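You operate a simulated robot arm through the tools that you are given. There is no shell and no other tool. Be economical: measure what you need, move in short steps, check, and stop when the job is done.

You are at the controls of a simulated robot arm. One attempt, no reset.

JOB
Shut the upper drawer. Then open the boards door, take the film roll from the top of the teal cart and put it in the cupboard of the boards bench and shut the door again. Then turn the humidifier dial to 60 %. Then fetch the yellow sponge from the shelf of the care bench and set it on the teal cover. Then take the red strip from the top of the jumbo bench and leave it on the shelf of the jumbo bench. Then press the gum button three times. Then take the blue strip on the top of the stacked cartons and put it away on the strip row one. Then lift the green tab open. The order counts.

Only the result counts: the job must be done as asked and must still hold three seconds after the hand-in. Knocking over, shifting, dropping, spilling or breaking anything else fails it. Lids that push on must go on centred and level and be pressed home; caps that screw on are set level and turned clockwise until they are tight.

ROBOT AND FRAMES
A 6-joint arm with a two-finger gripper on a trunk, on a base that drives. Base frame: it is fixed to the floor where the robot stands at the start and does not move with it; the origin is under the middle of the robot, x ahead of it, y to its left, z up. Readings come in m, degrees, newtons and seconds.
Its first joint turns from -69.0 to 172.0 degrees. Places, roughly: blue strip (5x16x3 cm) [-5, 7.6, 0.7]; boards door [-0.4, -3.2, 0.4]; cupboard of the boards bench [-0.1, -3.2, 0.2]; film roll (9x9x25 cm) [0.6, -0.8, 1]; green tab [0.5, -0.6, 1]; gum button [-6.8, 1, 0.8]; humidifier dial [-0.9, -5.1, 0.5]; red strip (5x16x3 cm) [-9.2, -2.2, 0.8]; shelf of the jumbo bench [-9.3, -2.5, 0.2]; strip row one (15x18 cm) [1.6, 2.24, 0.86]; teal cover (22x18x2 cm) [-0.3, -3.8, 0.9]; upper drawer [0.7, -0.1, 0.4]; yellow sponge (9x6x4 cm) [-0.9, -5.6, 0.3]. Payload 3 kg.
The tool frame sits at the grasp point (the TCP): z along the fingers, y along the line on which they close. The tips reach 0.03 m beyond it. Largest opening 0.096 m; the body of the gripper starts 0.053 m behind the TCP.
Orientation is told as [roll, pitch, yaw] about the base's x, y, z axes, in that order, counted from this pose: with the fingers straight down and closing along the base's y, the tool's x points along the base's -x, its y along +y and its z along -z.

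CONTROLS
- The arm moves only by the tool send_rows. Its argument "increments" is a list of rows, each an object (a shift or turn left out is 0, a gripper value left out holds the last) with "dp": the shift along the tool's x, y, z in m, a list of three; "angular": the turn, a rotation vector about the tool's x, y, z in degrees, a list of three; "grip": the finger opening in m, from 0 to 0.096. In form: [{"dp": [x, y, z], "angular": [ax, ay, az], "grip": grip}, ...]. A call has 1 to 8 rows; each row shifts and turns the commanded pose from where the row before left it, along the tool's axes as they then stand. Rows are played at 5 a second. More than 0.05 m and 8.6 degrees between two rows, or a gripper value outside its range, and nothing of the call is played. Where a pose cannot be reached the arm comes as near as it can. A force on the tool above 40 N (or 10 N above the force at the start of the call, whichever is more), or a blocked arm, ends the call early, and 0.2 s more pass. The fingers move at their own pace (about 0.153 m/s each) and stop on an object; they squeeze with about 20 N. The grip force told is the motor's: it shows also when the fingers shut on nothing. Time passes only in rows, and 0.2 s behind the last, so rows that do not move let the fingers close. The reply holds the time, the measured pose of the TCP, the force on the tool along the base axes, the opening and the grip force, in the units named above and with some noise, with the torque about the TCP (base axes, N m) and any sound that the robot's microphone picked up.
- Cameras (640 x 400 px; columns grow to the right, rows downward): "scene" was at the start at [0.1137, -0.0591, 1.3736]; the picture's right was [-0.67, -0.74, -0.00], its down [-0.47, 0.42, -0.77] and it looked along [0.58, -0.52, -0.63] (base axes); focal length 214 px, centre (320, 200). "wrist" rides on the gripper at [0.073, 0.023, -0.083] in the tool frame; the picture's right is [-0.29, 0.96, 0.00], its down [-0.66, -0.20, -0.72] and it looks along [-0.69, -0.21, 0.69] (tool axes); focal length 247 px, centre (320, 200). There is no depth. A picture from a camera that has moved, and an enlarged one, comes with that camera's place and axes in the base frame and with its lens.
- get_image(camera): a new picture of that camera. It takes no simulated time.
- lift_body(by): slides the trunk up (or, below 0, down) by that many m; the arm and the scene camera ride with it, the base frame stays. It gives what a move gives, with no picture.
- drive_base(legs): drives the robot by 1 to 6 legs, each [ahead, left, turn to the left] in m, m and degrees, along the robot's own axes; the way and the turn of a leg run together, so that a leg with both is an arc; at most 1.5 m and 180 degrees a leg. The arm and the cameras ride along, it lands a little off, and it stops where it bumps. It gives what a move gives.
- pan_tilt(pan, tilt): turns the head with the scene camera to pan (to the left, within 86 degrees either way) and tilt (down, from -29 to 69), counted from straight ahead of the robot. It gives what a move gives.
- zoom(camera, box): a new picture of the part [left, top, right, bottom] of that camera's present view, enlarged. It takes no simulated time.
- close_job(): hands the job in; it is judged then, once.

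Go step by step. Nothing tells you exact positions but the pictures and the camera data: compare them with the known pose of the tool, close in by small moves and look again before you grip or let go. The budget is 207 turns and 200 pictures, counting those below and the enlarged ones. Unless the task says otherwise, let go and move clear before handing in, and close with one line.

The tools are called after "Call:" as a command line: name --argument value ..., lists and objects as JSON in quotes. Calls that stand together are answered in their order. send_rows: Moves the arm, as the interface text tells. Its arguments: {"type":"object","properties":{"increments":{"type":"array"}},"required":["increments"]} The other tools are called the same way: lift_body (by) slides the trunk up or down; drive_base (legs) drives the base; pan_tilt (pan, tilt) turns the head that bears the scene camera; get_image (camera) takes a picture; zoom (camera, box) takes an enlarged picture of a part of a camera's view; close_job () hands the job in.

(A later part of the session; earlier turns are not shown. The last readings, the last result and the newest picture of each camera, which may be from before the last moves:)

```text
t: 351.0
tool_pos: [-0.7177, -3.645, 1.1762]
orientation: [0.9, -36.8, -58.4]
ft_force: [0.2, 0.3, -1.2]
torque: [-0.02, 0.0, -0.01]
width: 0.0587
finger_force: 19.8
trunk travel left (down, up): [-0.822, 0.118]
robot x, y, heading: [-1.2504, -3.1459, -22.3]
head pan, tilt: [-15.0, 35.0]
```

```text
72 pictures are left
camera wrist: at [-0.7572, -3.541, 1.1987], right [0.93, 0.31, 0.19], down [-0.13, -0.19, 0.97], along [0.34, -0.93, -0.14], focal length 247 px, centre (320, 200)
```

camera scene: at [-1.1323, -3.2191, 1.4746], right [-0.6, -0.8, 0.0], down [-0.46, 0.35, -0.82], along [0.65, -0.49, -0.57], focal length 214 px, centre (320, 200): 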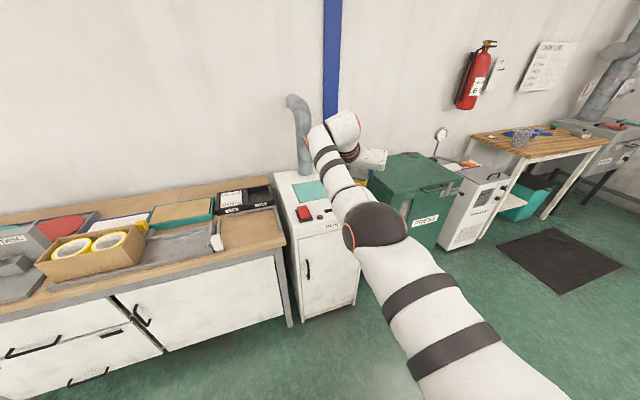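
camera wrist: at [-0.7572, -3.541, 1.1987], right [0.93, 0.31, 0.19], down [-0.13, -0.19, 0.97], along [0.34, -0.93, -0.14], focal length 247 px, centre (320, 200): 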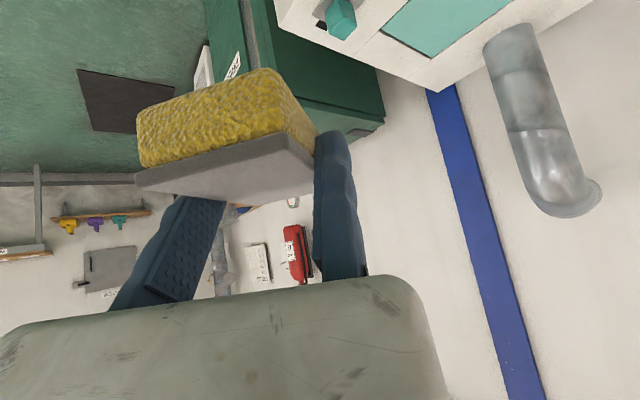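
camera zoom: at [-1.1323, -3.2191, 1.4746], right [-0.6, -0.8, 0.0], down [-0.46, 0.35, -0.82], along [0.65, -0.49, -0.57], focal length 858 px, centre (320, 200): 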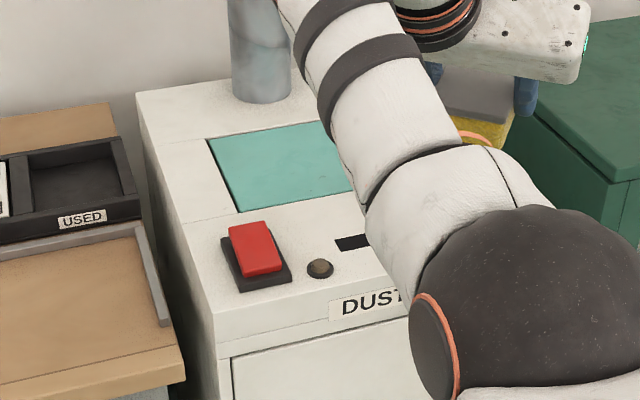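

The teal cover is the panel on top, centre about (-0.395, -3.756, 0.9). I'll drive so the sponge is above it and check.

Call:
drive_base --legs '[[0.358, 0.044, 0]]'

Call:
lift_body --by -0.17

Call:
get_image --camera "scene"

Call:
get_image --camera "wrist"

```text
t: 353.3
tool_pos: [-0.3776, -3.7469, 1.1778]
orientation: [0.8, -36.9, -58.9]
ft_force: [-0.4, 0.0, 0.3]
torque: [0.01, 0.03, -0.04]
width: 0.0585
finger_force: 20.0
trunk travel left (down, up): [-0.822, 0.118]
robot x, y, heading: [-0.9014, -3.243, -22.4]
head pan, tilt: [-15.0, 35.0]
```

```text
t: 355.2
tool_pos: [-0.3772, -3.7464, 1.0073]
orientation: [0.8, -36.9, -58.8]
ft_force: [0.0, 0.2, 0.1]
torque: [-0.02, -0.01, 0.0]
width: 0.0586
finger_force: 20.1
trunk travel left (down, up): [-0.652, 0.288]
robot x, y, heading: [-0.8997, -3.2414, -22.6]
head pan, tilt: [-15.0, 35.0]
```

```text
71 pictures are left
camera scene: at [-0.7869, -3.3161, 1.3047], right [-0.61, -0.79, 0.0], down [-0.45, 0.35, -0.82], along [0.65, -0.5, -0.57], focal length 214 px, centre (320, 200)
```

scene: 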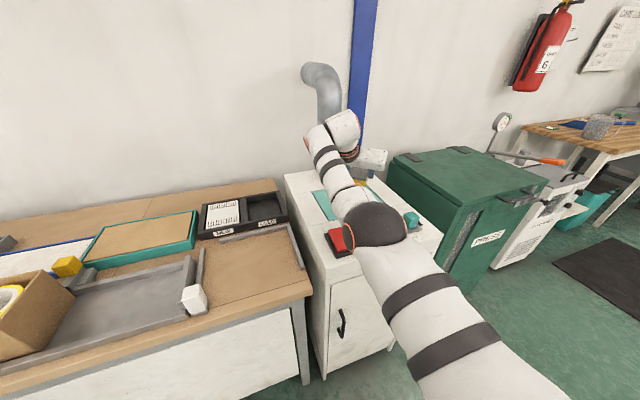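

```text
70 pictures are left
camera wrist: at [-0.4148, -3.6415, 1.0289], right [0.94, 0.3, 0.19], down [-0.13, -0.19, 0.97], along [0.33, -0.93, -0.14], focal length 247 px, centre (320, 200)
```

wrist: 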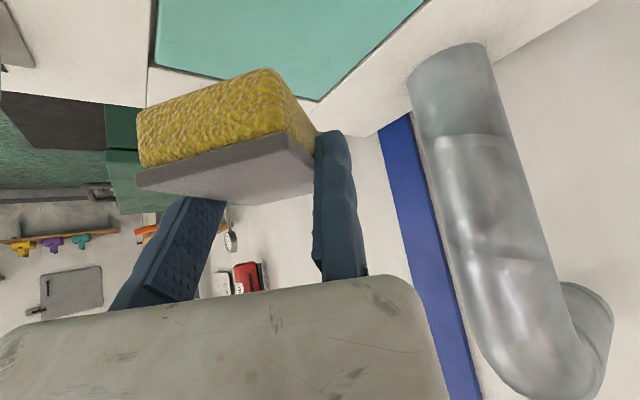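

The elbow would come down onto the DUST machine in this posture. I'll raise the trunk and reach down and forward with the arm so the elbow stays higher.

Call:
lift_body --by 0.12

Call:
send_rows --increments '[{"dp": [0.0138, 0.0147, 0.0521]}, {"dp": [0.0138, 0.0147, 0.0521]}, {}]'

Call:
get_image --camera "scene"

```text
t: 356.7
tool_pos: [-0.3761, -3.7463, 1.1277]
orientation: [0.7, -36.9, -59.0]
ft_force: [0.5, 0.5, 1.6]
torque: [0.01, 0.01, -0.02]
width: 0.0586
finger_force: 20.0
trunk travel left (down, up): [-0.772, 0.168]
robot x, y, heading: [-0.9004, -3.2438, -22.6]
head pan, tilt: [-15.0, 35.0]
```

```text
refused: row 1 steps farther than a row can; nothing moved
```

```text
69 pictures are left
camera scene: at [-0.7867, -3.3164, 1.4246], right [-0.61, -0.79, 0.0], down [-0.45, 0.35, -0.82], along [0.65, -0.5, -0.57], focal length 214 px, centre (320, 200)
```

scene: 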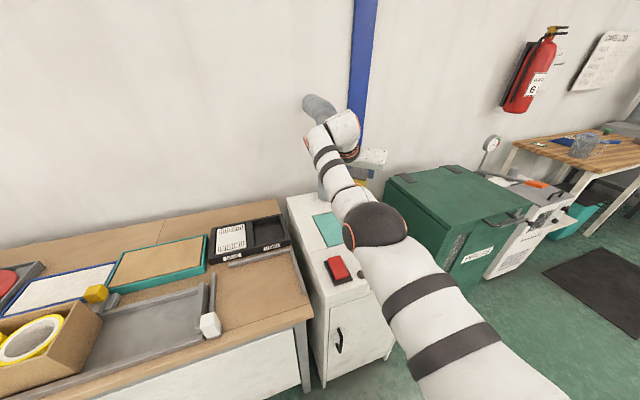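

Call:
send_rows --increments '[{"dp": [0.0069, 0.0073, 0.026]}, {"dp": [0.0069, 0.0073, 0.026]}, {"dp": [0.0069, 0.0073, 0.026]}, {"dp": [0.0069, 0.0073, 0.026]}, {}]'

Call:
get_image --camera "scene"

```text
t: 357.9
tool_pos: [-0.367, -3.7469, 1.0504]
orientation: [0.8, -36.8, -58.7]
ft_force: [0.3, -0.1, -0.9]
torque: [0.0, 0.01, 0.0]
width: 0.0589
finger_force: 20.3
out of reach, approached as far as the arm can: row 1, 2, 3, 4
trunk travel left (down, up): [-0.772, 0.168]
robot x, y, heading: [-0.8984, -3.24, -22.8]
head pan, tilt: [-15.0, 35.0]
```

```text
68 pictures are left
camera scene: at [-0.7871, -3.316, 1.4247], right [-0.61, -0.79, 0.0], down [-0.45, 0.35, -0.82], along [0.65, -0.5, -0.57], focal length 214 px, centre (320, 200)
```

scene: 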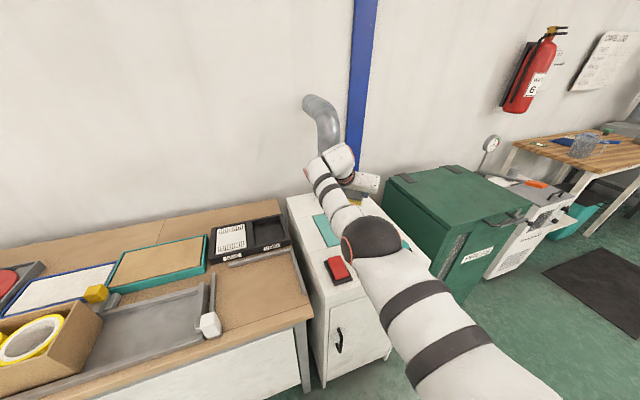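

The arm is nearly straight and the elbow is higher now. I'll shift slightly forward and right over the cover, then lower in steps while checking.

Call:
drive_base --legs '[[0.037, -0.043, 0]]'

Call:
lift_body --by -0.12

Call:
get_image --camera "scene"

Call:
get_image --camera "wrist"

```text
t: 358.9
tool_pos: [-0.3486, -3.7994, 1.0516]
orientation: [0.7, -37.0, -58.8]
ft_force: [0.0, 0.6, 0.3]
torque: [0.02, -0.03, -0.01]
width: 0.0588
finger_force: 19.9
trunk travel left (down, up): [-0.772, 0.168]
robot x, y, heading: [-0.8852, -3.2943, -22.6]
head pan, tilt: [-15.0, 35.0]
```

```text
t: 360.4
tool_pos: [-0.3486, -3.8007, 0.9303]
orientation: [0.8, -36.8, -58.8]
ft_force: [0.7, 0.7, -0.1]
torque: [0.0, -0.02, 0.01]
width: 0.0586
finger_force: 20.3
trunk travel left (down, up): [-0.652, 0.288]
robot x, y, heading: [-0.8895, -3.2961, -22.5]
head pan, tilt: [-15.0, 35.0]
```

```text
67 pictures are left
camera scene: at [-0.7694, -3.3699, 1.3047], right [-0.61, -0.79, 0.0], down [-0.45, 0.35, -0.82], along [0.65, -0.5, -0.57], focal length 214 px, centre (320, 200)
```

scene: 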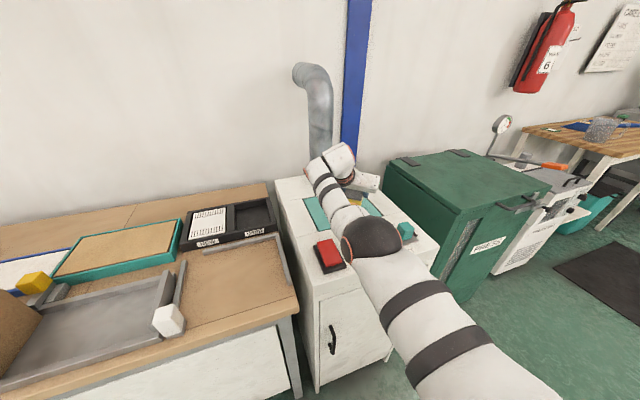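

```text
66 pictures are left
camera wrist: at [-0.3877, -3.6959, 0.9523], right [0.93, 0.3, 0.19], down [-0.13, -0.19, 0.97], along [0.33, -0.93, -0.14], focal length 247 px, centre (320, 200)
```

wrist: 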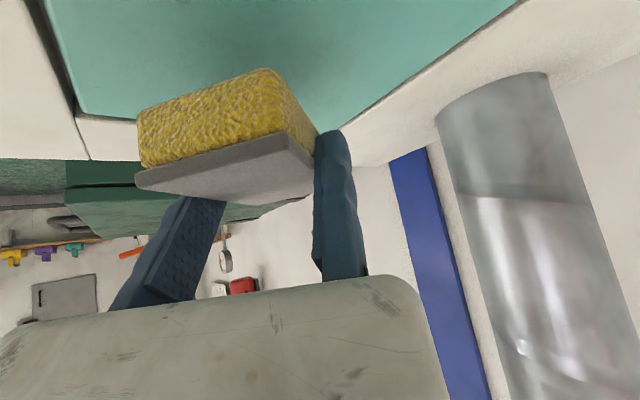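

The sponge is over the cover. Lowering slowly to contact.

Call:
lift_body --by -0.02

Call:
lift_body --by -0.008

Call:
lift_body --by -0.006

Call:
get_image --camera "scene"

Call:
get_image --camera "wrist"

```text
t: 361.0
tool_pos: [-0.3496, -3.8012, 0.9113]
orientation: [0.8, -37.0, -58.7]
ft_force: [-0.2, -0.2, 0.2]
torque: [0.01, 0.02, -0.03]
width: 0.0586
finger_force: 20.6
trunk travel left (down, up): [-0.632, 0.308]
robot x, y, heading: [-0.8827, -3.294, -22.9]
head pan, tilt: [-15.0, 35.0]
```

```text
t: 361.6
tool_pos: [-0.3494, -3.8018, 0.9024]
orientation: [0.8, -36.8, -58.8]
ft_force: [-0.2, 0.0, -0.2]
torque: [0.0, 0.01, -0.01]
width: 0.0588
finger_force: 20.5
trunk travel left (down, up): [-0.624, 0.316]
robot x, y, heading: [-0.8847, -3.2957, -22.8]
head pan, tilt: [-15.0, 35.0]
```

```text
t: 362.1
tool_pos: [-0.3481, -3.8016, 0.8974]
orientation: [0.8, -36.9, -58.8]
ft_force: [0.5, 0.5, 0.1]
torque: [0.0, 0.07, -0.01]
width: 0.0586
finger_force: 20.4
trunk travel left (down, up): [-0.618, 0.322]
robot x, y, heading: [-0.8837, -3.2936, -22.7]
head pan, tilt: [-15.0, 35.0]
```

```text
65 pictures are left
camera scene: at [-0.7693, -3.3699, 1.2706], right [-0.61, -0.79, 0.0], down [-0.45, 0.35, -0.82], along [0.65, -0.5, -0.57], focal length 214 px, centre (320, 200)
```

scene: 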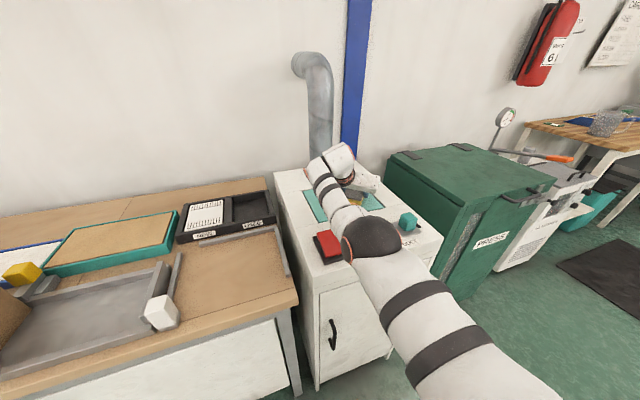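

```text
64 pictures are left
camera wrist: at [-0.3877, -3.6958, 0.9182], right [0.93, 0.3, 0.19], down [-0.13, -0.19, 0.97], along [0.33, -0.93, -0.14], focal length 247 px, centre (320, 200)
```

wrist: 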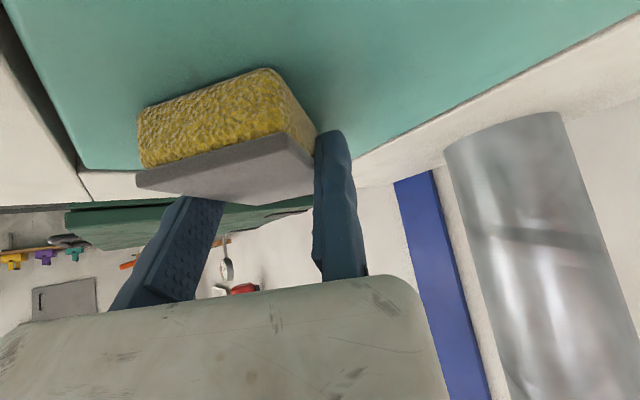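

Call:
lift_body --by -0.004

Call:
lift_body --by -0.004

Call:
lift_body --by -0.004

```text
t: 362.7
tool_pos: [-0.3484, -3.8005, 0.8964]
orientation: [1.0, -37.3, -58.7]
ft_force: [2.6, -3.3, 13.8]
torque: [-0.2, 0.77, 0.18]
width: 0.0587
finger_force: 20.4
trunk travel left (down, up): [-0.614, 0.326]
robot x, y, heading: [-0.8869, -3.2973, -22.8]
head pan, tilt: [-15.0, 35.0]
```

```text
t: 363.2
tool_pos: [-0.3492, -3.799, 0.8954]
orientation: [1.0, -37.5, -58.9]
ft_force: [7.2, -6.7, 26.9]
torque: [-0.88, 0.49, 0.29]
width: 0.059
finger_force: 20.4
trunk travel left (down, up): [-0.61, 0.33]
robot x, y, heading: [-0.8836, -3.2997, -22.8]
head pan, tilt: [-15.0, 35.0]
```

```text
t: 363.7
tool_pos: [-0.3511, -3.7988, 0.8904]
orientation: [0.9, -37.4, -58.9]
ft_force: [4.7, -2.8, 26.7]
torque: [-0.86, 0.6, 0.19]
width: 0.0586
finger_force: 19.9
trunk travel left (down, up): [-0.606, 0.334]
robot x, y, heading: [-0.8837, -3.2949, -22.9]
head pan, tilt: [-15.0, 35.0]
```

It is in contact. I'll ease up a little, open, and rise straight.

Call:
lift_body --by 0.006

Call:
send_rows --increments '[{"grip": 0.07}, {"grip": 0.09}, {"dp": [0, 0.008, 0]}, {}]'

Call:
lift_body --by 0.15

Call:
get_image --camera "wrist"

Call:
get_image --camera "scene"

```text
t: 364.3
tool_pos: [-0.3508, -3.7987, 0.8907]
orientation: [0.7, -36.7, -58.7]
ft_force: [-0.1, 3.8, 9.1]
torque: [-0.42, 0.02, -0.06]
width: 0.0589
finger_force: 19.8
trunk travel left (down, up): [-0.612, 0.328]
robot x, y, heading: [-0.8871, -3.294, -22.7]
head pan, tilt: [-15.0, 35.0]
```

```text
t: 365.3
tool_pos: [-0.348, -3.7949, 0.8899]
orientation: [0.9, -36.9, -59.0]
ft_force: [0.0, 0.0, 2.2]
torque: [-0.13, 0.16, -0.03]
width: 0.0908
finger_force: 0.8
out of reach, approached as far as the arm can: row 3
trunk travel left (down, up): [-0.612, 0.328]
robot x, y, heading: [-0.8831, -3.2924, -22.6]
head pan, tilt: [-15.0, 35.0]
```

```text
t: 367.0
tool_pos: [-0.3472, -3.7937, 1.0421]
orientation: [0.8, -37.0, -58.8]
ft_force: [-0.6, -0.1, -1.1]
torque: [0.01, 0.01, -0.01]
width: 0.0899
finger_force: 0.0
trunk travel left (down, up): [-0.762, 0.178]
robot x, y, heading: [-0.8873, -3.2918, -22.6]
head pan, tilt: [-15.0, 35.0]
```

```text
63 pictures are left
camera wrist: at [-0.3867, -3.6891, 1.0624], right [0.94, 0.3, 0.19], down [-0.13, -0.19, 0.97], along [0.33, -0.93, -0.14], focal length 247 px, centre (320, 200)
```

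wrist: 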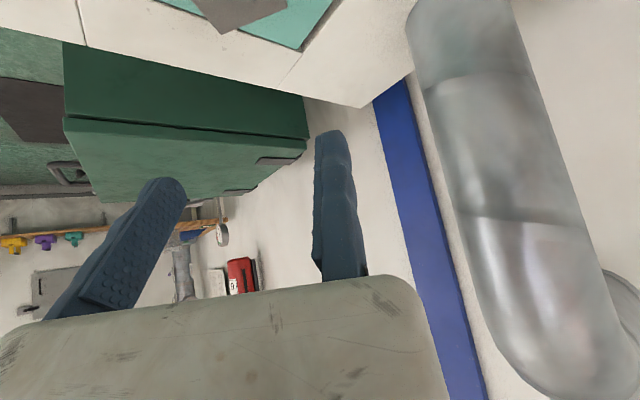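

```text
62 pictures are left
camera scene: at [-0.7692, -3.3701, 1.4146], right [-0.61, -0.79, 0.0], down [-0.45, 0.35, -0.82], along [0.65, -0.5, -0.57], focal length 214 px, centre (320, 200)
```

scene: 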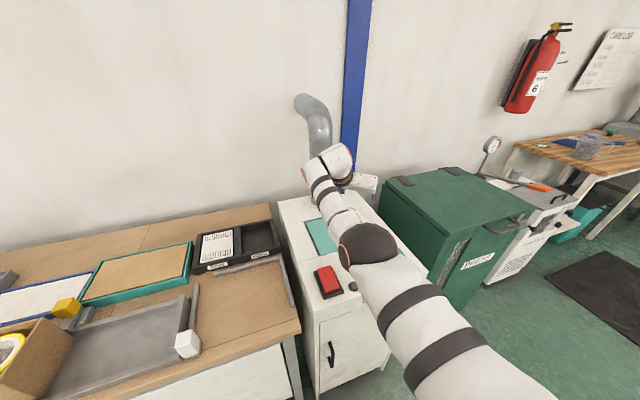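

I'll back away and check where the sponge sits on the cover.

Call:
drive_base --legs '[[-0.35, -0.1, 0]]'

Call:
pan_tilt --pan 5 --tilt 35

Call:
get_image --camera "scene"

```text
t: 369.4
tool_pos: [-0.7066, -3.746, 1.0407]
orientation: [0.8, -36.9, -57.9]
ft_force: [1.0, 0.0, 0.4]
torque: [0.0, -0.02, 0.02]
width: 0.0899
finger_force: 0.1
trunk travel left (down, up): [-0.762, 0.178]
robot x, y, heading: [-1.2522, -3.2542, -22.0]
head pan, tilt: [-15.0, 35.0]
```

```text
t: 370.2
tool_pos: [-0.7065, -3.7474, 1.0412]
orientation: [0.8, -36.9, -58.0]
ft_force: [-0.5, -0.1, 0.7]
torque: [-0.02, -0.01, -0.02]
width: 0.0903
finger_force: 0.1
trunk travel left (down, up): [-0.762, 0.178]
robot x, y, heading: [-1.2507, -3.2555, -21.9]
head pan, tilt: [5.0, 35.0]
```

```text
61 pictures are left
camera scene: at [-1.1204, -3.3016, 1.4146], right [-0.29, -0.96, 0.0], down [-0.55, 0.17, -0.82], along [0.78, -0.24, -0.57], focal length 214 px, centre (320, 200)
```

scene: 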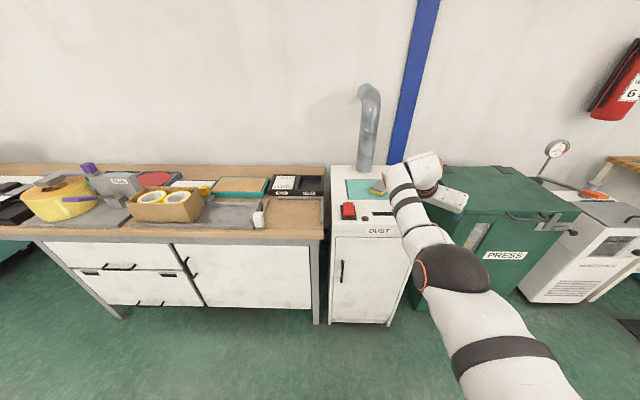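

Call:
drive_base --legs '[[-0.1, -0.35, 0]]'

Call:
zoom --camera "scene" --box '[200, 120, 360, 240]'

```text
t: 372.6
tool_pos: [-0.9371, -4.0429, 1.0407]
orientation: [0.8, -36.9, -58.5]
ft_force: [0.3, -0.4, -0.2]
torque: [0.01, -0.01, 0.0]
width: 0.09
finger_force: 0.1
trunk travel left (down, up): [-0.762, 0.178]
robot x, y, heading: [-1.4788, -3.5438, -22.4]
head pan, tilt: [5.0, 35.0]
```

```text
3.33 times, centred on (280, 180) of scene
camera zoom: at [-1.3472, -3.5928, 1.4146], right [-0.3, -0.95, 0.0], down [-0.55, 0.17, -0.82], along [0.78, -0.25, -0.57], focal length 715 px, centre (453, 267)
```

zoom: 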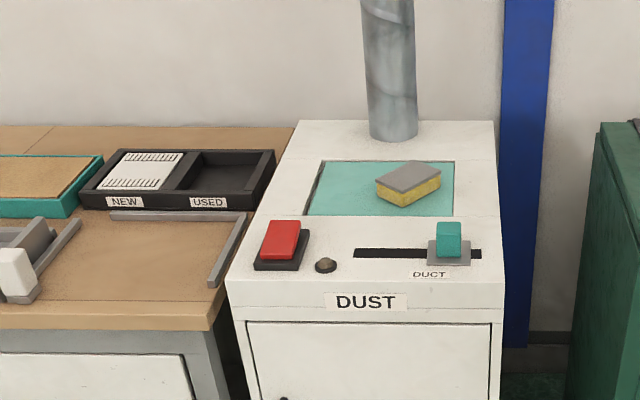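

The sponge sits well on the teal cover. Next I'll turn round and head for the jumbo bench far off at x≈-9.

Call:
drive_base --legs '[[-0.5, 0, 0], [0, 0, -168]]'

Call:
pan_tilt --pan 20 --tilt 12

Call:
get_image --camera "scene"

```text
t: 382.3
tool_pos: [-2.5838, -3.0132, 1.0411]
orientation: [0.8, -36.9, 136.0]
ft_force: [0.4, -0.2, 0.7]
torque: [-0.02, 0.0, 0.03]
width: 0.0899
finger_force: 0.1
trunk travel left (down, up): [-0.762, 0.178]
robot x, y, heading: [-1.9347, -3.3519, 172.1]
head pan, tilt: [5.0, 35.0]
```

```text
t: 383.1
tool_pos: [-2.5832, -3.0128, 1.0413]
orientation: [0.8, -36.9, 136.1]
ft_force: [-0.1, -0.5, 0.6]
torque: [-0.02, -0.02, -0.01]
width: 0.0902
finger_force: 0.1
trunk travel left (down, up): [-0.762, 0.178]
robot x, y, heading: [-1.9375, -3.3565, 171.9]
head pan, tilt: [20.0, 12.0]
```

```text
59 pictures are left
camera scene: at [-2.0771, -3.3719, 1.4515], right [-0.21, 0.98, 0.0], down [0.2, 0.04, -0.98], along [-0.96, -0.2, -0.21], focal length 214 px, centre (320, 200)
```

scene: 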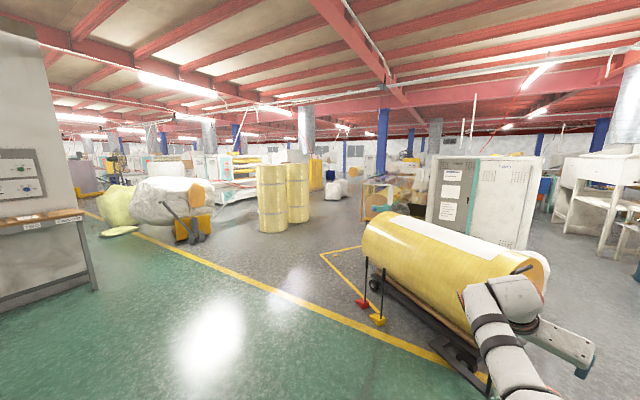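

I see a roll cart ahead to the right and open floor to its left. I'll drive along the gap and look for the jumbo bench.

Call:
drive_base --legs '[[0, 0, 28], [1.5, 0, 0], [1.3, 0, 0], [0, 0, -35]]'

Call:
pan_tilt --pan 10 --tilt 12

Call:
get_image --camera "scene"

```text
t: 400.0
tool_pos: [-5.1783, -3.9694, 1.0406]
orientation: [0.8, -36.9, 128.7]
ft_force: [0.5, 0.4, -0.7]
torque: [0.0, 0.01, -0.02]
width: 0.0903
finger_force: 0.0
trunk travel left (down, up): [-0.762, 0.178]
robot x, y, heading: [-4.5809, -4.3964, 165.2]
head pan, tilt: [20.0, 12.0]
```

```text
t: 400.7
tool_pos: [-5.1785, -3.971, 1.0408]
orientation: [0.8, -36.8, 128.7]
ft_force: [-0.5, 0.0, 0.4]
torque: [0.0, -0.02, 0.03]
width: 0.0897
finger_force: 0.1
trunk travel left (down, up): [-0.762, 0.178]
robot x, y, heading: [-4.5801, -4.3903, 165.0]
head pan, tilt: [10.0, 12.0]
```

```text
58 pictures are left
camera scene: at [-4.7214, -4.374, 1.4515], right [0.09, 1.0, 0.0], down [0.21, -0.02, -0.98], along [-0.97, 0.09, -0.21], focal length 214 px, centre (320, 200)
```

scene: 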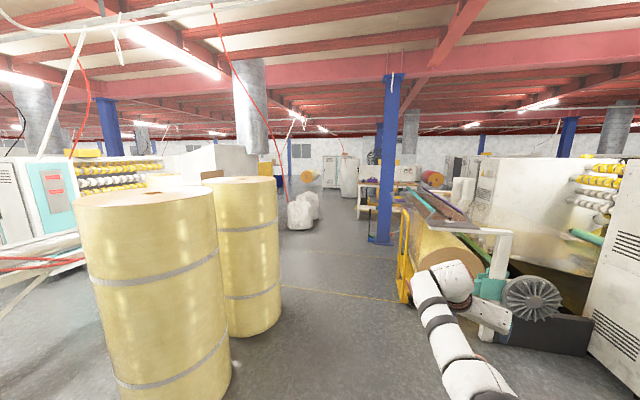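

The jumbo bench seems to be the wooden one beyond the blue pillar. I'll drive through the gap between the yellow rolls and the machine.

Call:
drive_base --legs '[[0, -0.15, 8], [1.4, 0, 0], [1.2, 0, 0]]'

Call:
pan_tilt --pan -30 --tilt 20

Call:
get_image --camera "scene"

```text
t: 414.3
tool_pos: [-7.7448, -3.5003, 1.0407]
orientation: [0.9, -36.9, 134.2]
ft_force: [-1.0, -0.5, 0.3]
torque: [-0.01, 0.01, 0.04]
width: 0.09
finger_force: 0.1
trunk travel left (down, up): [-0.762, 0.178]
robot x, y, heading: [-7.1088, -3.8707, 170.5]
head pan, tilt: [10.0, 12.0]
```

```text
t: 415.4
tool_pos: [-7.745, -3.5001, 1.0413]
orientation: [0.9, -36.9, 134.1]
ft_force: [0.1, 0.7, 0.2]
torque: [-0.02, 0.03, -0.03]
width: 0.0898
finger_force: 0.2
trunk travel left (down, up): [-0.762, 0.178]
robot x, y, heading: [-7.1127, -3.8618, 170.2]
head pan, tilt: [-30.0, 20.0]
```

```text
57 pictures are left
camera scene: at [-7.2301, -3.7998, 1.4385], right [0.64, 0.77, 0.0], down [0.26, -0.22, -0.94], along [-0.72, 0.6, -0.34], focal length 214 px, centre (320, 200)
```

scene: 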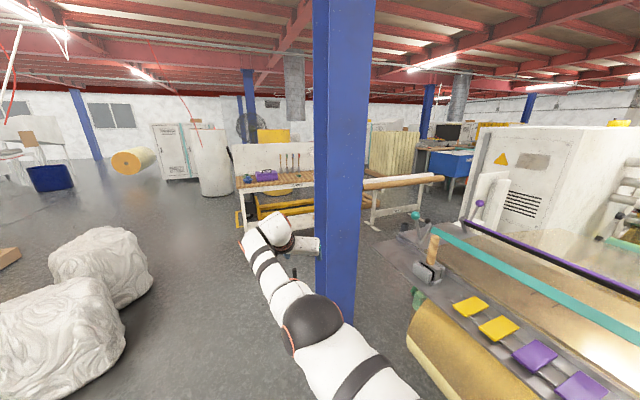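

Call:
zoom --camera "scene" --box '[220, 130, 480, 260]'

```text
2.46 times, centred on (350, 195) of scene
camera zoom: at [-7.2301, -3.7998, 1.4385], right [0.64, 0.77, 0.0], down [0.26, -0.22, -0.94], along [-0.72, 0.6, -0.34], focal length 528 px, centre (246, 212)
```

zoom: 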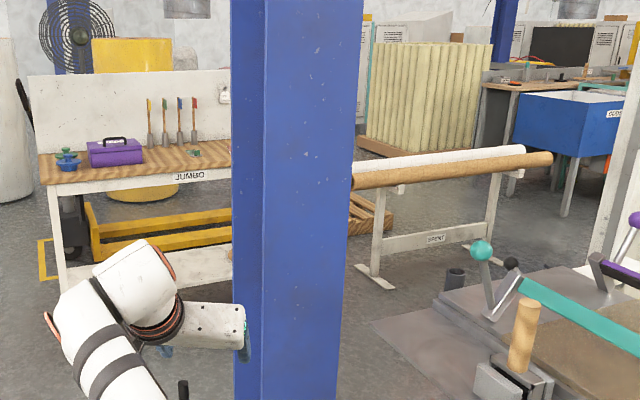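

The JUMBO bench stands behind the pillar. I'll pass the pillar on its left, then slide right in front of the bench's right end.

Call:
drive_base --legs '[[0, 0.42, 0], [0, 0, -17.2], [1.4, 0, 0]]'

Call:
pan_tilt --pan -30 --tilt 30

Call:
get_image --camera "scene"

```text
t: 425.3
tool_pos: [-8.9024, -3.1117, 1.0424]
orientation: [0.8, -36.9, 117.2]
ft_force: [-0.3, -0.7, 0.0]
torque: [-0.01, 0.04, -0.04]
width: 0.0901
finger_force: 0.0
trunk travel left (down, up): [-0.762, 0.178]
robot x, y, heading: [-8.4014, -3.6458, 153.5]
head pan, tilt: [-30.0, 20.0]
```

```text
t: 426.0
tool_pos: [-8.9019, -3.1107, 1.0409]
orientation: [0.8, -36.9, 117.3]
ft_force: [0.4, 0.2, 0.1]
torque: [0.04, 0.02, -0.01]
width: 0.0899
finger_force: 0.0
trunk travel left (down, up): [-0.762, 0.178]
robot x, y, heading: [-8.4013, -3.6516, 153.4]
head pan, tilt: [-30.0, 30.0]
```

```text
55 pictures are left
camera scene: at [-8.4942, -3.5498, 1.4225], right [0.84, 0.55, 0.0], down [0.27, -0.42, -0.87], along [-0.48, 0.72, -0.5], focal length 214 px, centre (320, 200)
```

scene: 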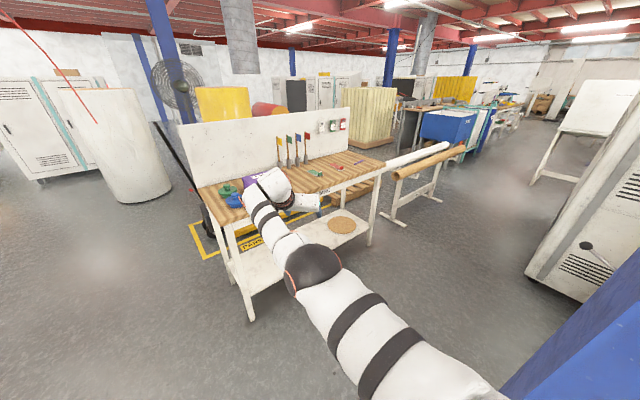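

Call:
zoom --camera "scene" --box '[190, 130, 400, 260]'

```text
3.05 times, centred on (295, 195) of scene
camera zoom: at [-8.4942, -3.5498, 1.4225], right [0.84, 0.55, 0.0], down [0.27, -0.42, -0.87], along [-0.48, 0.72, -0.5], focal length 654 px, centre (396, 215)
```

zoom: 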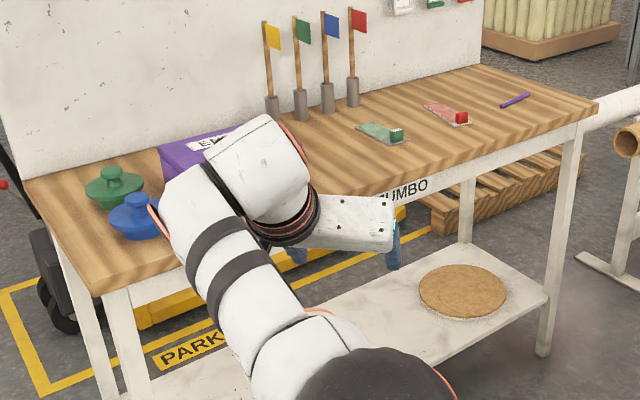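

Call:
zoom --camera "scene" --box '[305, 155, 365, 185]'

```text
10.67 times, centred on (335, 170) of scene
camera zoom: at [-8.4942, -3.5498, 1.4225], right [0.84, 0.55, 0.0], down [0.27, -0.42, -0.87], along [-0.48, 0.72, -0.5], focal length 2288 px, centre (160, 520)
```

zoom: 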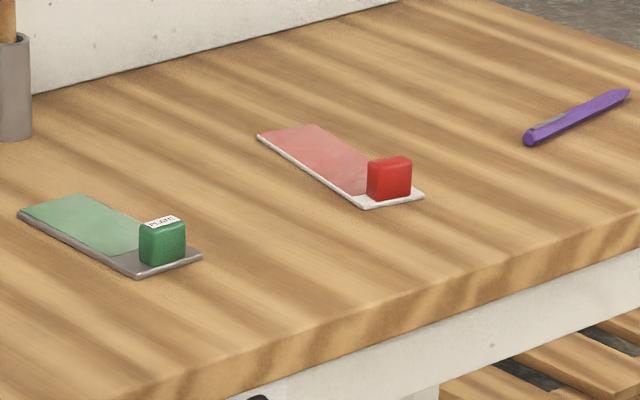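

The red strip is a thin plate with a red block at its front end, block near (-9.203, -2.188). I'll square up to the bench (heading ~164°), straighten the tool's yaw and slide in front of it.

Call:
send_rows --increments '[{"angular": [-4.3, 0, -5.8], "grip": 0.06}, {"angular": [-4.3, 0, -5.8]}, {"angular": [-4.3, 0, -5.8]}, {"angular": [-4.3, 0, -5.8]}, {"angular": [-4.3, 0, -5.8]}, {}]'

Call:
drive_base --legs '[[0, 0, 10.5], [0.33, 0, 0], [0, -0.89, 0]]'

Call:
get_image --camera "scene"

Call:
get_image --camera "wrist"

```text
t: 427.4
tool_pos: [-8.9028, -3.1118, 1.0413]
orientation: [0.3, -37.2, 153.7]
ft_force: [0.6, 0.0, -0.5]
torque: [0.02, 0.0, -0.05]
width: 0.06
finger_force: 0.1
trunk travel left (down, up): [-0.762, 0.178]
robot x, y, heading: [-8.396, -3.6423, 153.4]
head pan, tilt: [-30.0, 30.0]
```

```text
t: 434.6
tool_pos: [-9.0569, -2.2587, 1.041]
orientation: [0.4, -37.3, 164.7]
ft_force: [0.9, 0.5, 0.4]
torque: [-0.03, 0.04, 0.0]
width: 0.0601
finger_force: 0.0
trunk travel left (down, up): [-0.762, 0.178]
robot x, y, heading: [-8.4564, -2.6849, 164.6]
head pan, tilt: [-30.0, 30.0]
```

```text
52 pictures are left
camera scene: at [-8.5728, -2.6086, 1.4224], right [0.71, 0.7, 0.0], down [0.35, -0.36, -0.87], along [-0.61, 0.62, -0.5], focal length 214 px, centre (320, 200)
```

scene: 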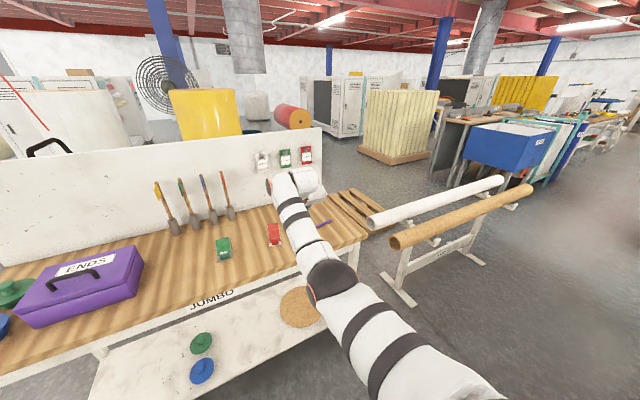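

```text
51 pictures are left
camera wrist: at [-8.958, -2.3068, 1.062], right [-0.47, -0.86, 0.18], down [-0.03, 0.22, 0.97], along [-0.88, 0.46, -0.13], focal length 247 px, centre (320, 200)
```

wrist: 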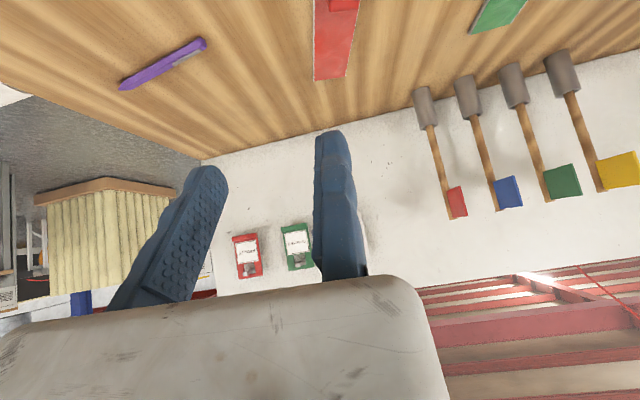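

I'll shift left 5 cm, go forward some and lower, then look again.

Call:
drive_base --legs '[[0.08, 0.048, 0]]'

Call:
lift_body --by -0.14

Call:
get_image --camera "wrist"

```text
t: 435.7
tool_pos: [-9.1413, -2.2828, 1.0413]
orientation: [0.4, -37.3, 164.6]
ft_force: [0.7, 0.4, -0.7]
torque: [0.03, 0.03, 0.02]
width: 0.0602
finger_force: 0.1
trunk travel left (down, up): [-0.762, 0.178]
robot x, y, heading: [-8.5413, -2.7098, 164.4]
head pan, tilt: [-30.0, 30.0]
```

```text
t: 437.4
tool_pos: [-9.1407, -2.2836, 0.9023]
orientation: [0.4, -37.2, 164.7]
ft_force: [-0.5, -1.5, 0.5]
torque: [-0.02, 0.02, 0.0]
width: 0.0597
finger_force: 0.1
trunk travel left (down, up): [-0.622, 0.318]
robot x, y, heading: [-8.5469, -2.7109, 164.4]
head pan, tilt: [-30.0, 30.0]
```

```text
50 pictures are left
camera wrist: at [-9.0435, -2.3327, 0.9221], right [-0.47, -0.86, 0.18], down [-0.03, 0.22, 0.97], along [-0.88, 0.46, -0.13], focal length 247 px, centre (320, 200)
```

wrist: 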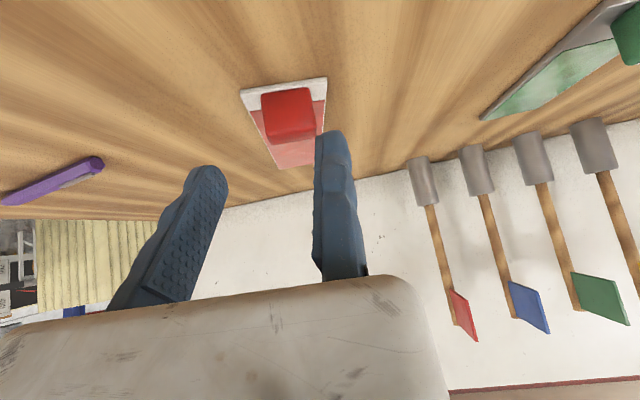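

Well aligned laterally (block at y≈-0.028). I'll go forward 8 cm above it, then descend.

Call:
send_rows --increments '[{"dp": [-0.032, 0, 0.024]}, {"dp": [-0.032, 0, 0.024]}, {}]'

Call:
lift_body --by -0.03

Call:
get_image --camera "wrist"

```text
t: 438.2
tool_pos: [-9.1634, -2.2802, 0.9018]
orientation: [0.4, -37.2, 164.6]
ft_force: [-1.7, -0.6, -0.4]
torque: [0.01, 0.01, 0.0]
width: 0.0598
finger_force: 0.1
out of reach, approached as far as the arm can: row 1, 2
trunk travel left (down, up): [-0.622, 0.318]
robot x, y, heading: [-8.5474, -2.7109, 164.6]
head pan, tilt: [-30.0, 30.0]
```

```text
t: 438.9
tool_pos: [-9.1614, -2.2812, 0.8738]
orientation: [0.4, -37.5, 164.7]
ft_force: [-0.8, 0.0, 6.4]
torque: [0.03, 0.08, -0.03]
width: 0.06
finger_force: 0.1
trunk travel left (down, up): [-0.592, 0.348]
robot x, y, heading: [-8.5418, -2.7097, 164.4]
head pan, tilt: [-30.0, 30.0]
```

```text
49 pictures are left
camera wrist: at [-9.0635, -2.3309, 0.8943], right [-0.47, -0.86, 0.18], down [-0.03, 0.22, 0.97], along [-0.88, 0.46, -0.13], focal length 247 px, centre (320, 200)
```

wrist: 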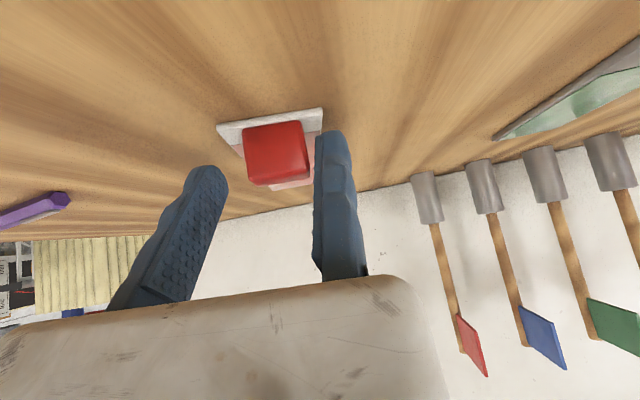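

The bench top is actually at z≈0.84 and the block is nearly between the fingertips. I'll lift 8 mm and move 2 cm forward.

Call:
lift_body --by 0.009

Call:
drive_base --legs '[[0.02, 0, 0]]'

Call:
get_image --camera "wrist"

```text
t: 439.5
tool_pos: [-9.1623, -2.2815, 0.8798]
orientation: [0.4, -37.3, 164.7]
ft_force: [-0.1, -0.9, 0.2]
torque: [0.02, 0.02, 0.03]
width: 0.06
finger_force: 0.0
trunk travel left (down, up): [-0.601, 0.339]
robot x, y, heading: [-8.5459, -2.7155, 164.4]
head pan, tilt: [-30.0, 30.0]
```

```text
t: 440.3
tool_pos: [-9.1814, -2.2761, 0.8816]
orientation: [0.4, -37.2, 164.7]
ft_force: [-0.5, -0.8, 0.3]
torque: [0.0, 0.0, 0.03]
width: 0.0601
finger_force: 0.0
trunk travel left (down, up): [-0.601, 0.339]
robot x, y, heading: [-8.565, -2.7047, 164.6]
head pan, tilt: [-30.0, 30.0]
```

```text
48 pictures are left
camera wrist: at [-9.0832, -2.3252, 0.9017], right [-0.47, -0.86, 0.18], down [-0.03, 0.22, 0.97], along [-0.88, 0.46, -0.13], focal length 247 px, centre (320, 200)
```

wrist: 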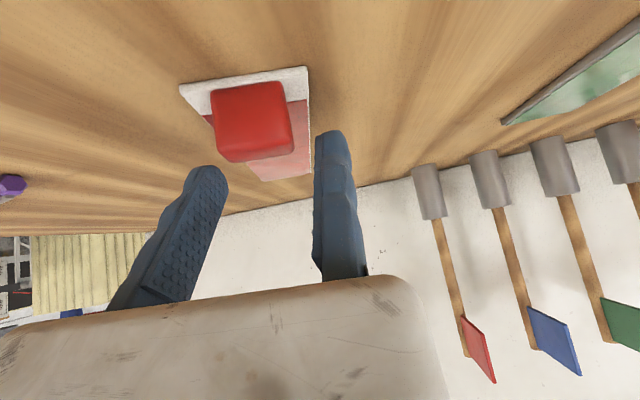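

I went slightly past; the block is now behind the tips. I'll back 2.5 cm and lower 4 mm, then close.

Call:
drive_base --legs '[[-0.025, 0, 0]]'

Call:
lift_body --by -0.004

Call:
send_rows --increments '[{"grip": 0.045}, {"grip": 0.03}, {"grip": 0.01}, {}, {}]'

Call:
get_image --camera "wrist"

```text
t: 441.1
tool_pos: [-9.1581, -2.2828, 0.8798]
orientation: [0.3, -37.2, 164.6]
ft_force: [0.0, 0.6, 0.3]
torque: [0.01, 0.01, 0.0]
width: 0.06
finger_force: 0.0
trunk travel left (down, up): [-0.601, 0.339]
robot x, y, heading: [-8.5425, -2.7135, 164.5]
head pan, tilt: [-30.0, 30.0]
```

```text
t: 441.6
tool_pos: [-9.1572, -2.2838, 0.8767]
orientation: [0.3, -37.3, 164.7]
ft_force: [-0.3, -0.8, -0.4]
torque: [0.04, 0.02, 0.0]
width: 0.0597
finger_force: 0.1
trunk travel left (down, up): [-0.597, 0.343]
robot x, y, heading: [-8.5415, -2.7125, 164.5]
head pan, tilt: [-30.0, 30.0]
```

```text
t: 442.9
tool_pos: [-9.1587, -2.2832, 0.8773]
orientation: [0.4, -37.2, 164.7]
ft_force: [-0.3, 0.1, 0.4]
torque: [0.03, 0.04, -0.05]
width: 0.0299
finger_force: 20.1
trunk travel left (down, up): [-0.597, 0.343]
robot x, y, heading: [-8.5425, -2.7144, 164.4]
head pan, tilt: [-30.0, 30.0]
```

```text
47 pictures are left
camera wrist: at [-9.0592, -2.332, 0.8977], right [-0.47, -0.86, 0.18], down [-0.03, 0.22, 0.97], along [-0.88, 0.46, -0.13], focal length 247 px, centre (320, 200)
```

wrist: 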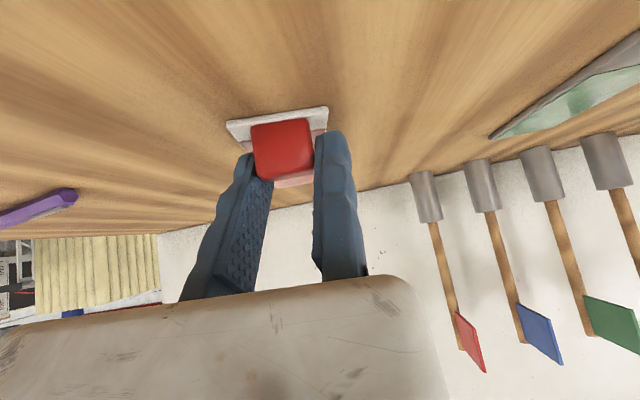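

The block is gripped at 30 mm. Lifting to check.

Call:
lift_body --by 0.12

Call:
get_image --camera "wrist"

Call:
get_image --camera "scene"

```text
t: 444.4
tool_pos: [-9.1581, -2.2829, 0.9967]
orientation: [0.3, -37.2, 164.7]
ft_force: [0.2, 0.2, -0.2]
torque: [0.0, -0.06, -0.06]
width: 0.0299
finger_force: 19.9
trunk travel left (down, up): [-0.717, 0.223]
robot x, y, heading: [-8.5438, -2.7112, 164.6]
head pan, tilt: [-30.0, 30.0]
```

```text
46 pictures are left
camera wrist: at [-9.0594, -2.3319, 1.0174], right [-0.47, -0.86, 0.18], down [-0.03, 0.22, 0.97], along [-0.88, 0.46, -0.13], focal length 247 px, centre (320, 200)
```

wrist: 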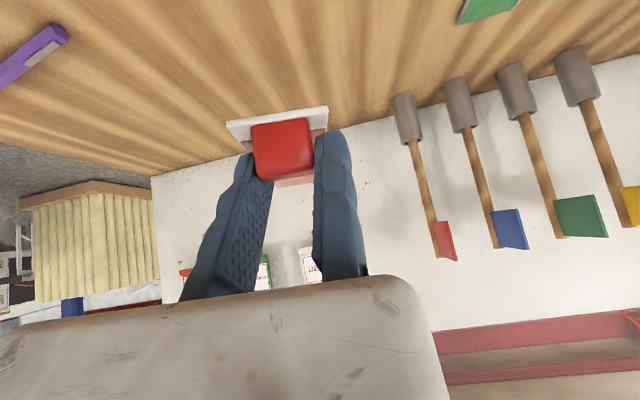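

```text
45 pictures are left
camera scene: at [-8.6534, -2.6352, 1.3774], right [0.71, 0.7, 0.0], down [0.35, -0.36, -0.87], along [-0.61, 0.62, -0.5], focal length 214 px, centre (320, 200)
```

scene: 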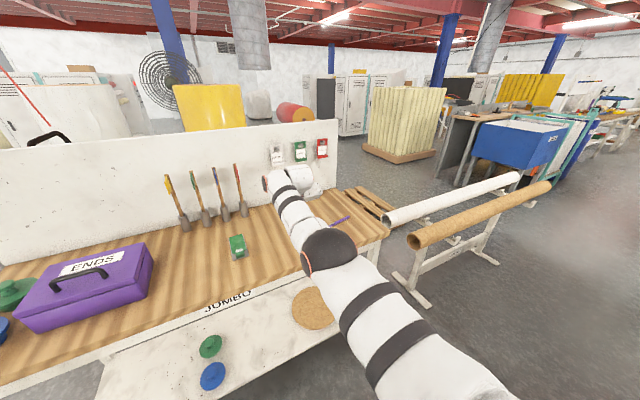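

The strip is held. I'll back off, shift left to the free part of the shelf (between the wooden disc and the pots), and lower.

Call:
drive_base --legs '[[-0.32, 0, 0], [0, 0.16, 0]]'

Call:
lift_body --by -0.4

Call:
lift_body --by -0.2

Call:
get_image --camera "scene"

Call:
get_image --camera "wrist"

```text
t: 446.2
tool_pos: [-8.9406, -2.3144, 0.9971]
orientation: [0.6, -37.3, 163.1]
ft_force: [-0.4, 1.2, -1.0]
torque: [-0.04, -0.02, -0.03]
width: 0.0295
finger_force: 20.1
trunk travel left (down, up): [-0.717, 0.223]
robot x, y, heading: [-8.3319, -2.7652, 162.9]
head pan, tilt: [-30.0, 30.0]
stopped in leg 1: the robot was blocked; the commanded pose is now the measured one
```

```text
t: 450.0
tool_pos: [-8.9406, -2.3156, 0.5978]
orientation: [0.4, -37.4, 163.2]
ft_force: [0.0, -0.2, 0.5]
torque: [-0.01, 0.0, 0.02]
width: 0.0272
finger_force: 20.4
trunk travel left (down, up): [-0.317, 0.623]
robot x, y, heading: [-8.3361, -2.7593, 162.9]
head pan, tilt: [-30.0, 30.0]
```

```text
t: 452.2
tool_pos: [-8.9401, -2.3165, 0.3979]
orientation: [0.4, -37.4, 163.2]
ft_force: [0.2, 0.2, 0.1]
torque: [-0.03, -0.02, 0.02]
width: 0.0271
finger_force: 20.2
trunk travel left (down, up): [-0.117, 0.823]
robot x, y, heading: [-8.3324, -2.7604, 163.2]
head pan, tilt: [-30.0, 30.0]
```

```text
44 pictures are left
camera scene: at [-8.4439, -2.6807, 0.7775], right [0.73, 0.68, 0.0], down [0.34, -0.37, -0.87], along [-0.59, 0.63, -0.5], focal length 214 px, centre (320, 200)
```

scene: 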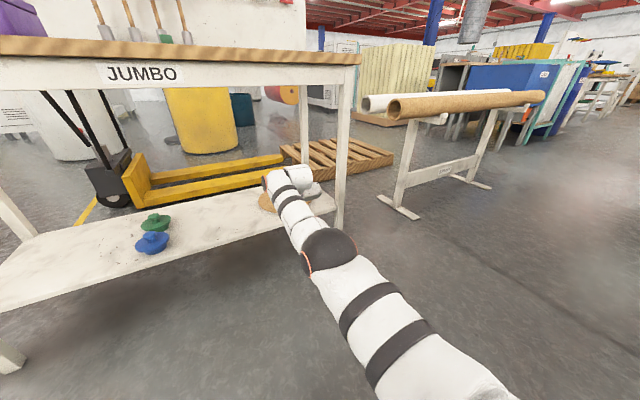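

```text
43 pictures are left
camera wrist: at [-8.8424, -2.367, 0.4186], right [-0.49, -0.85, 0.18], down [-0.02, 0.22, 0.97], along [-0.87, 0.48, -0.13], focal length 247 px, centre (320, 200)
```

wrist: 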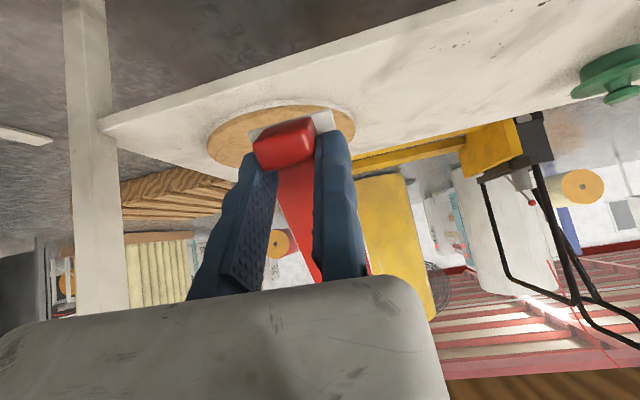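

The base bumped the pillar while backing, and the strip's far end caught the bench edge, so it is now tipped up about 40° in the grip. I'll bring the tool vertical, which levels the strip again.

Call:
send_rows --increments '[{"dp": [0.0228, 0, -0.0296], "angular": [0, 8, 0]}, {"dp": [0.0266, 0, -0.0263], "angular": [0, 8, 0]}, {"dp": [0.03, 0, -0.0222], "angular": [0, 8, 0]}, {"dp": [0.0328, 0, -0.0178], "angular": [0, 8, 0]}, {"dp": [0.035, 0, -0.0131], "angular": [0, 7, 0]}, {}]'

Call:
get_image --camera "wrist"

Call:
get_image --camera "scene"

```text
t: 453.6
tool_pos: [-8.8087, -2.3476, 0.4459]
orientation: [0.4, 1.7, 163.5]
ft_force: [1.1, 0.1, 0.5]
torque: [-0.03, -0.02, 0.02]
width: 0.0271
finger_force: 20.2
out of reach, approached as far as the arm can: row 4, 5
trunk travel left (down, up): [-0.117, 0.823]
robot x, y, heading: [-8.3347, -2.7616, 163.1]
head pan, tilt: [-30.0, 30.0]
```

```text
42 pictures are left
camera wrist: at [-8.7476, -2.3879, 0.5303], right [-0.55, -0.83, 0.0], down [-0.6, 0.39, 0.7], along [-0.58, 0.39, -0.71], focal length 247 px, centre (320, 200)
```

wrist: 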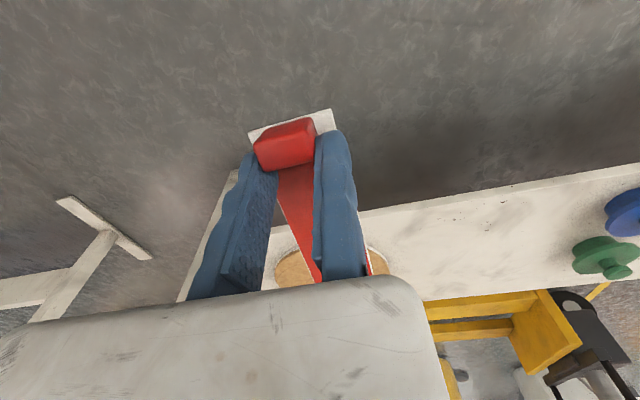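

```text
41 pictures are left
camera scene: at [-8.4439, -2.6807, 0.7774], right [0.73, 0.68, 0.0], down [0.34, -0.37, -0.87], along [-0.59, 0.63, -0.5], focal length 214 px, centre (320, 200)
```

scene: 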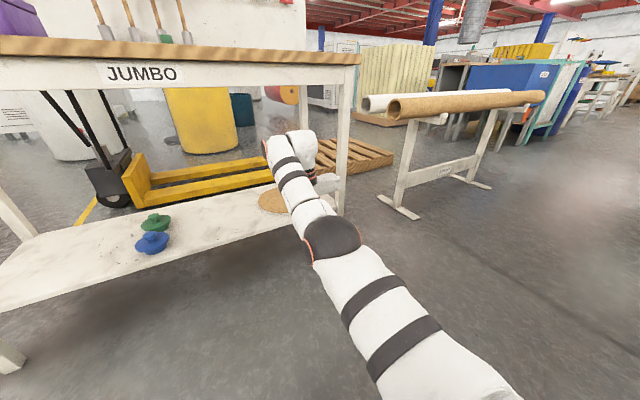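

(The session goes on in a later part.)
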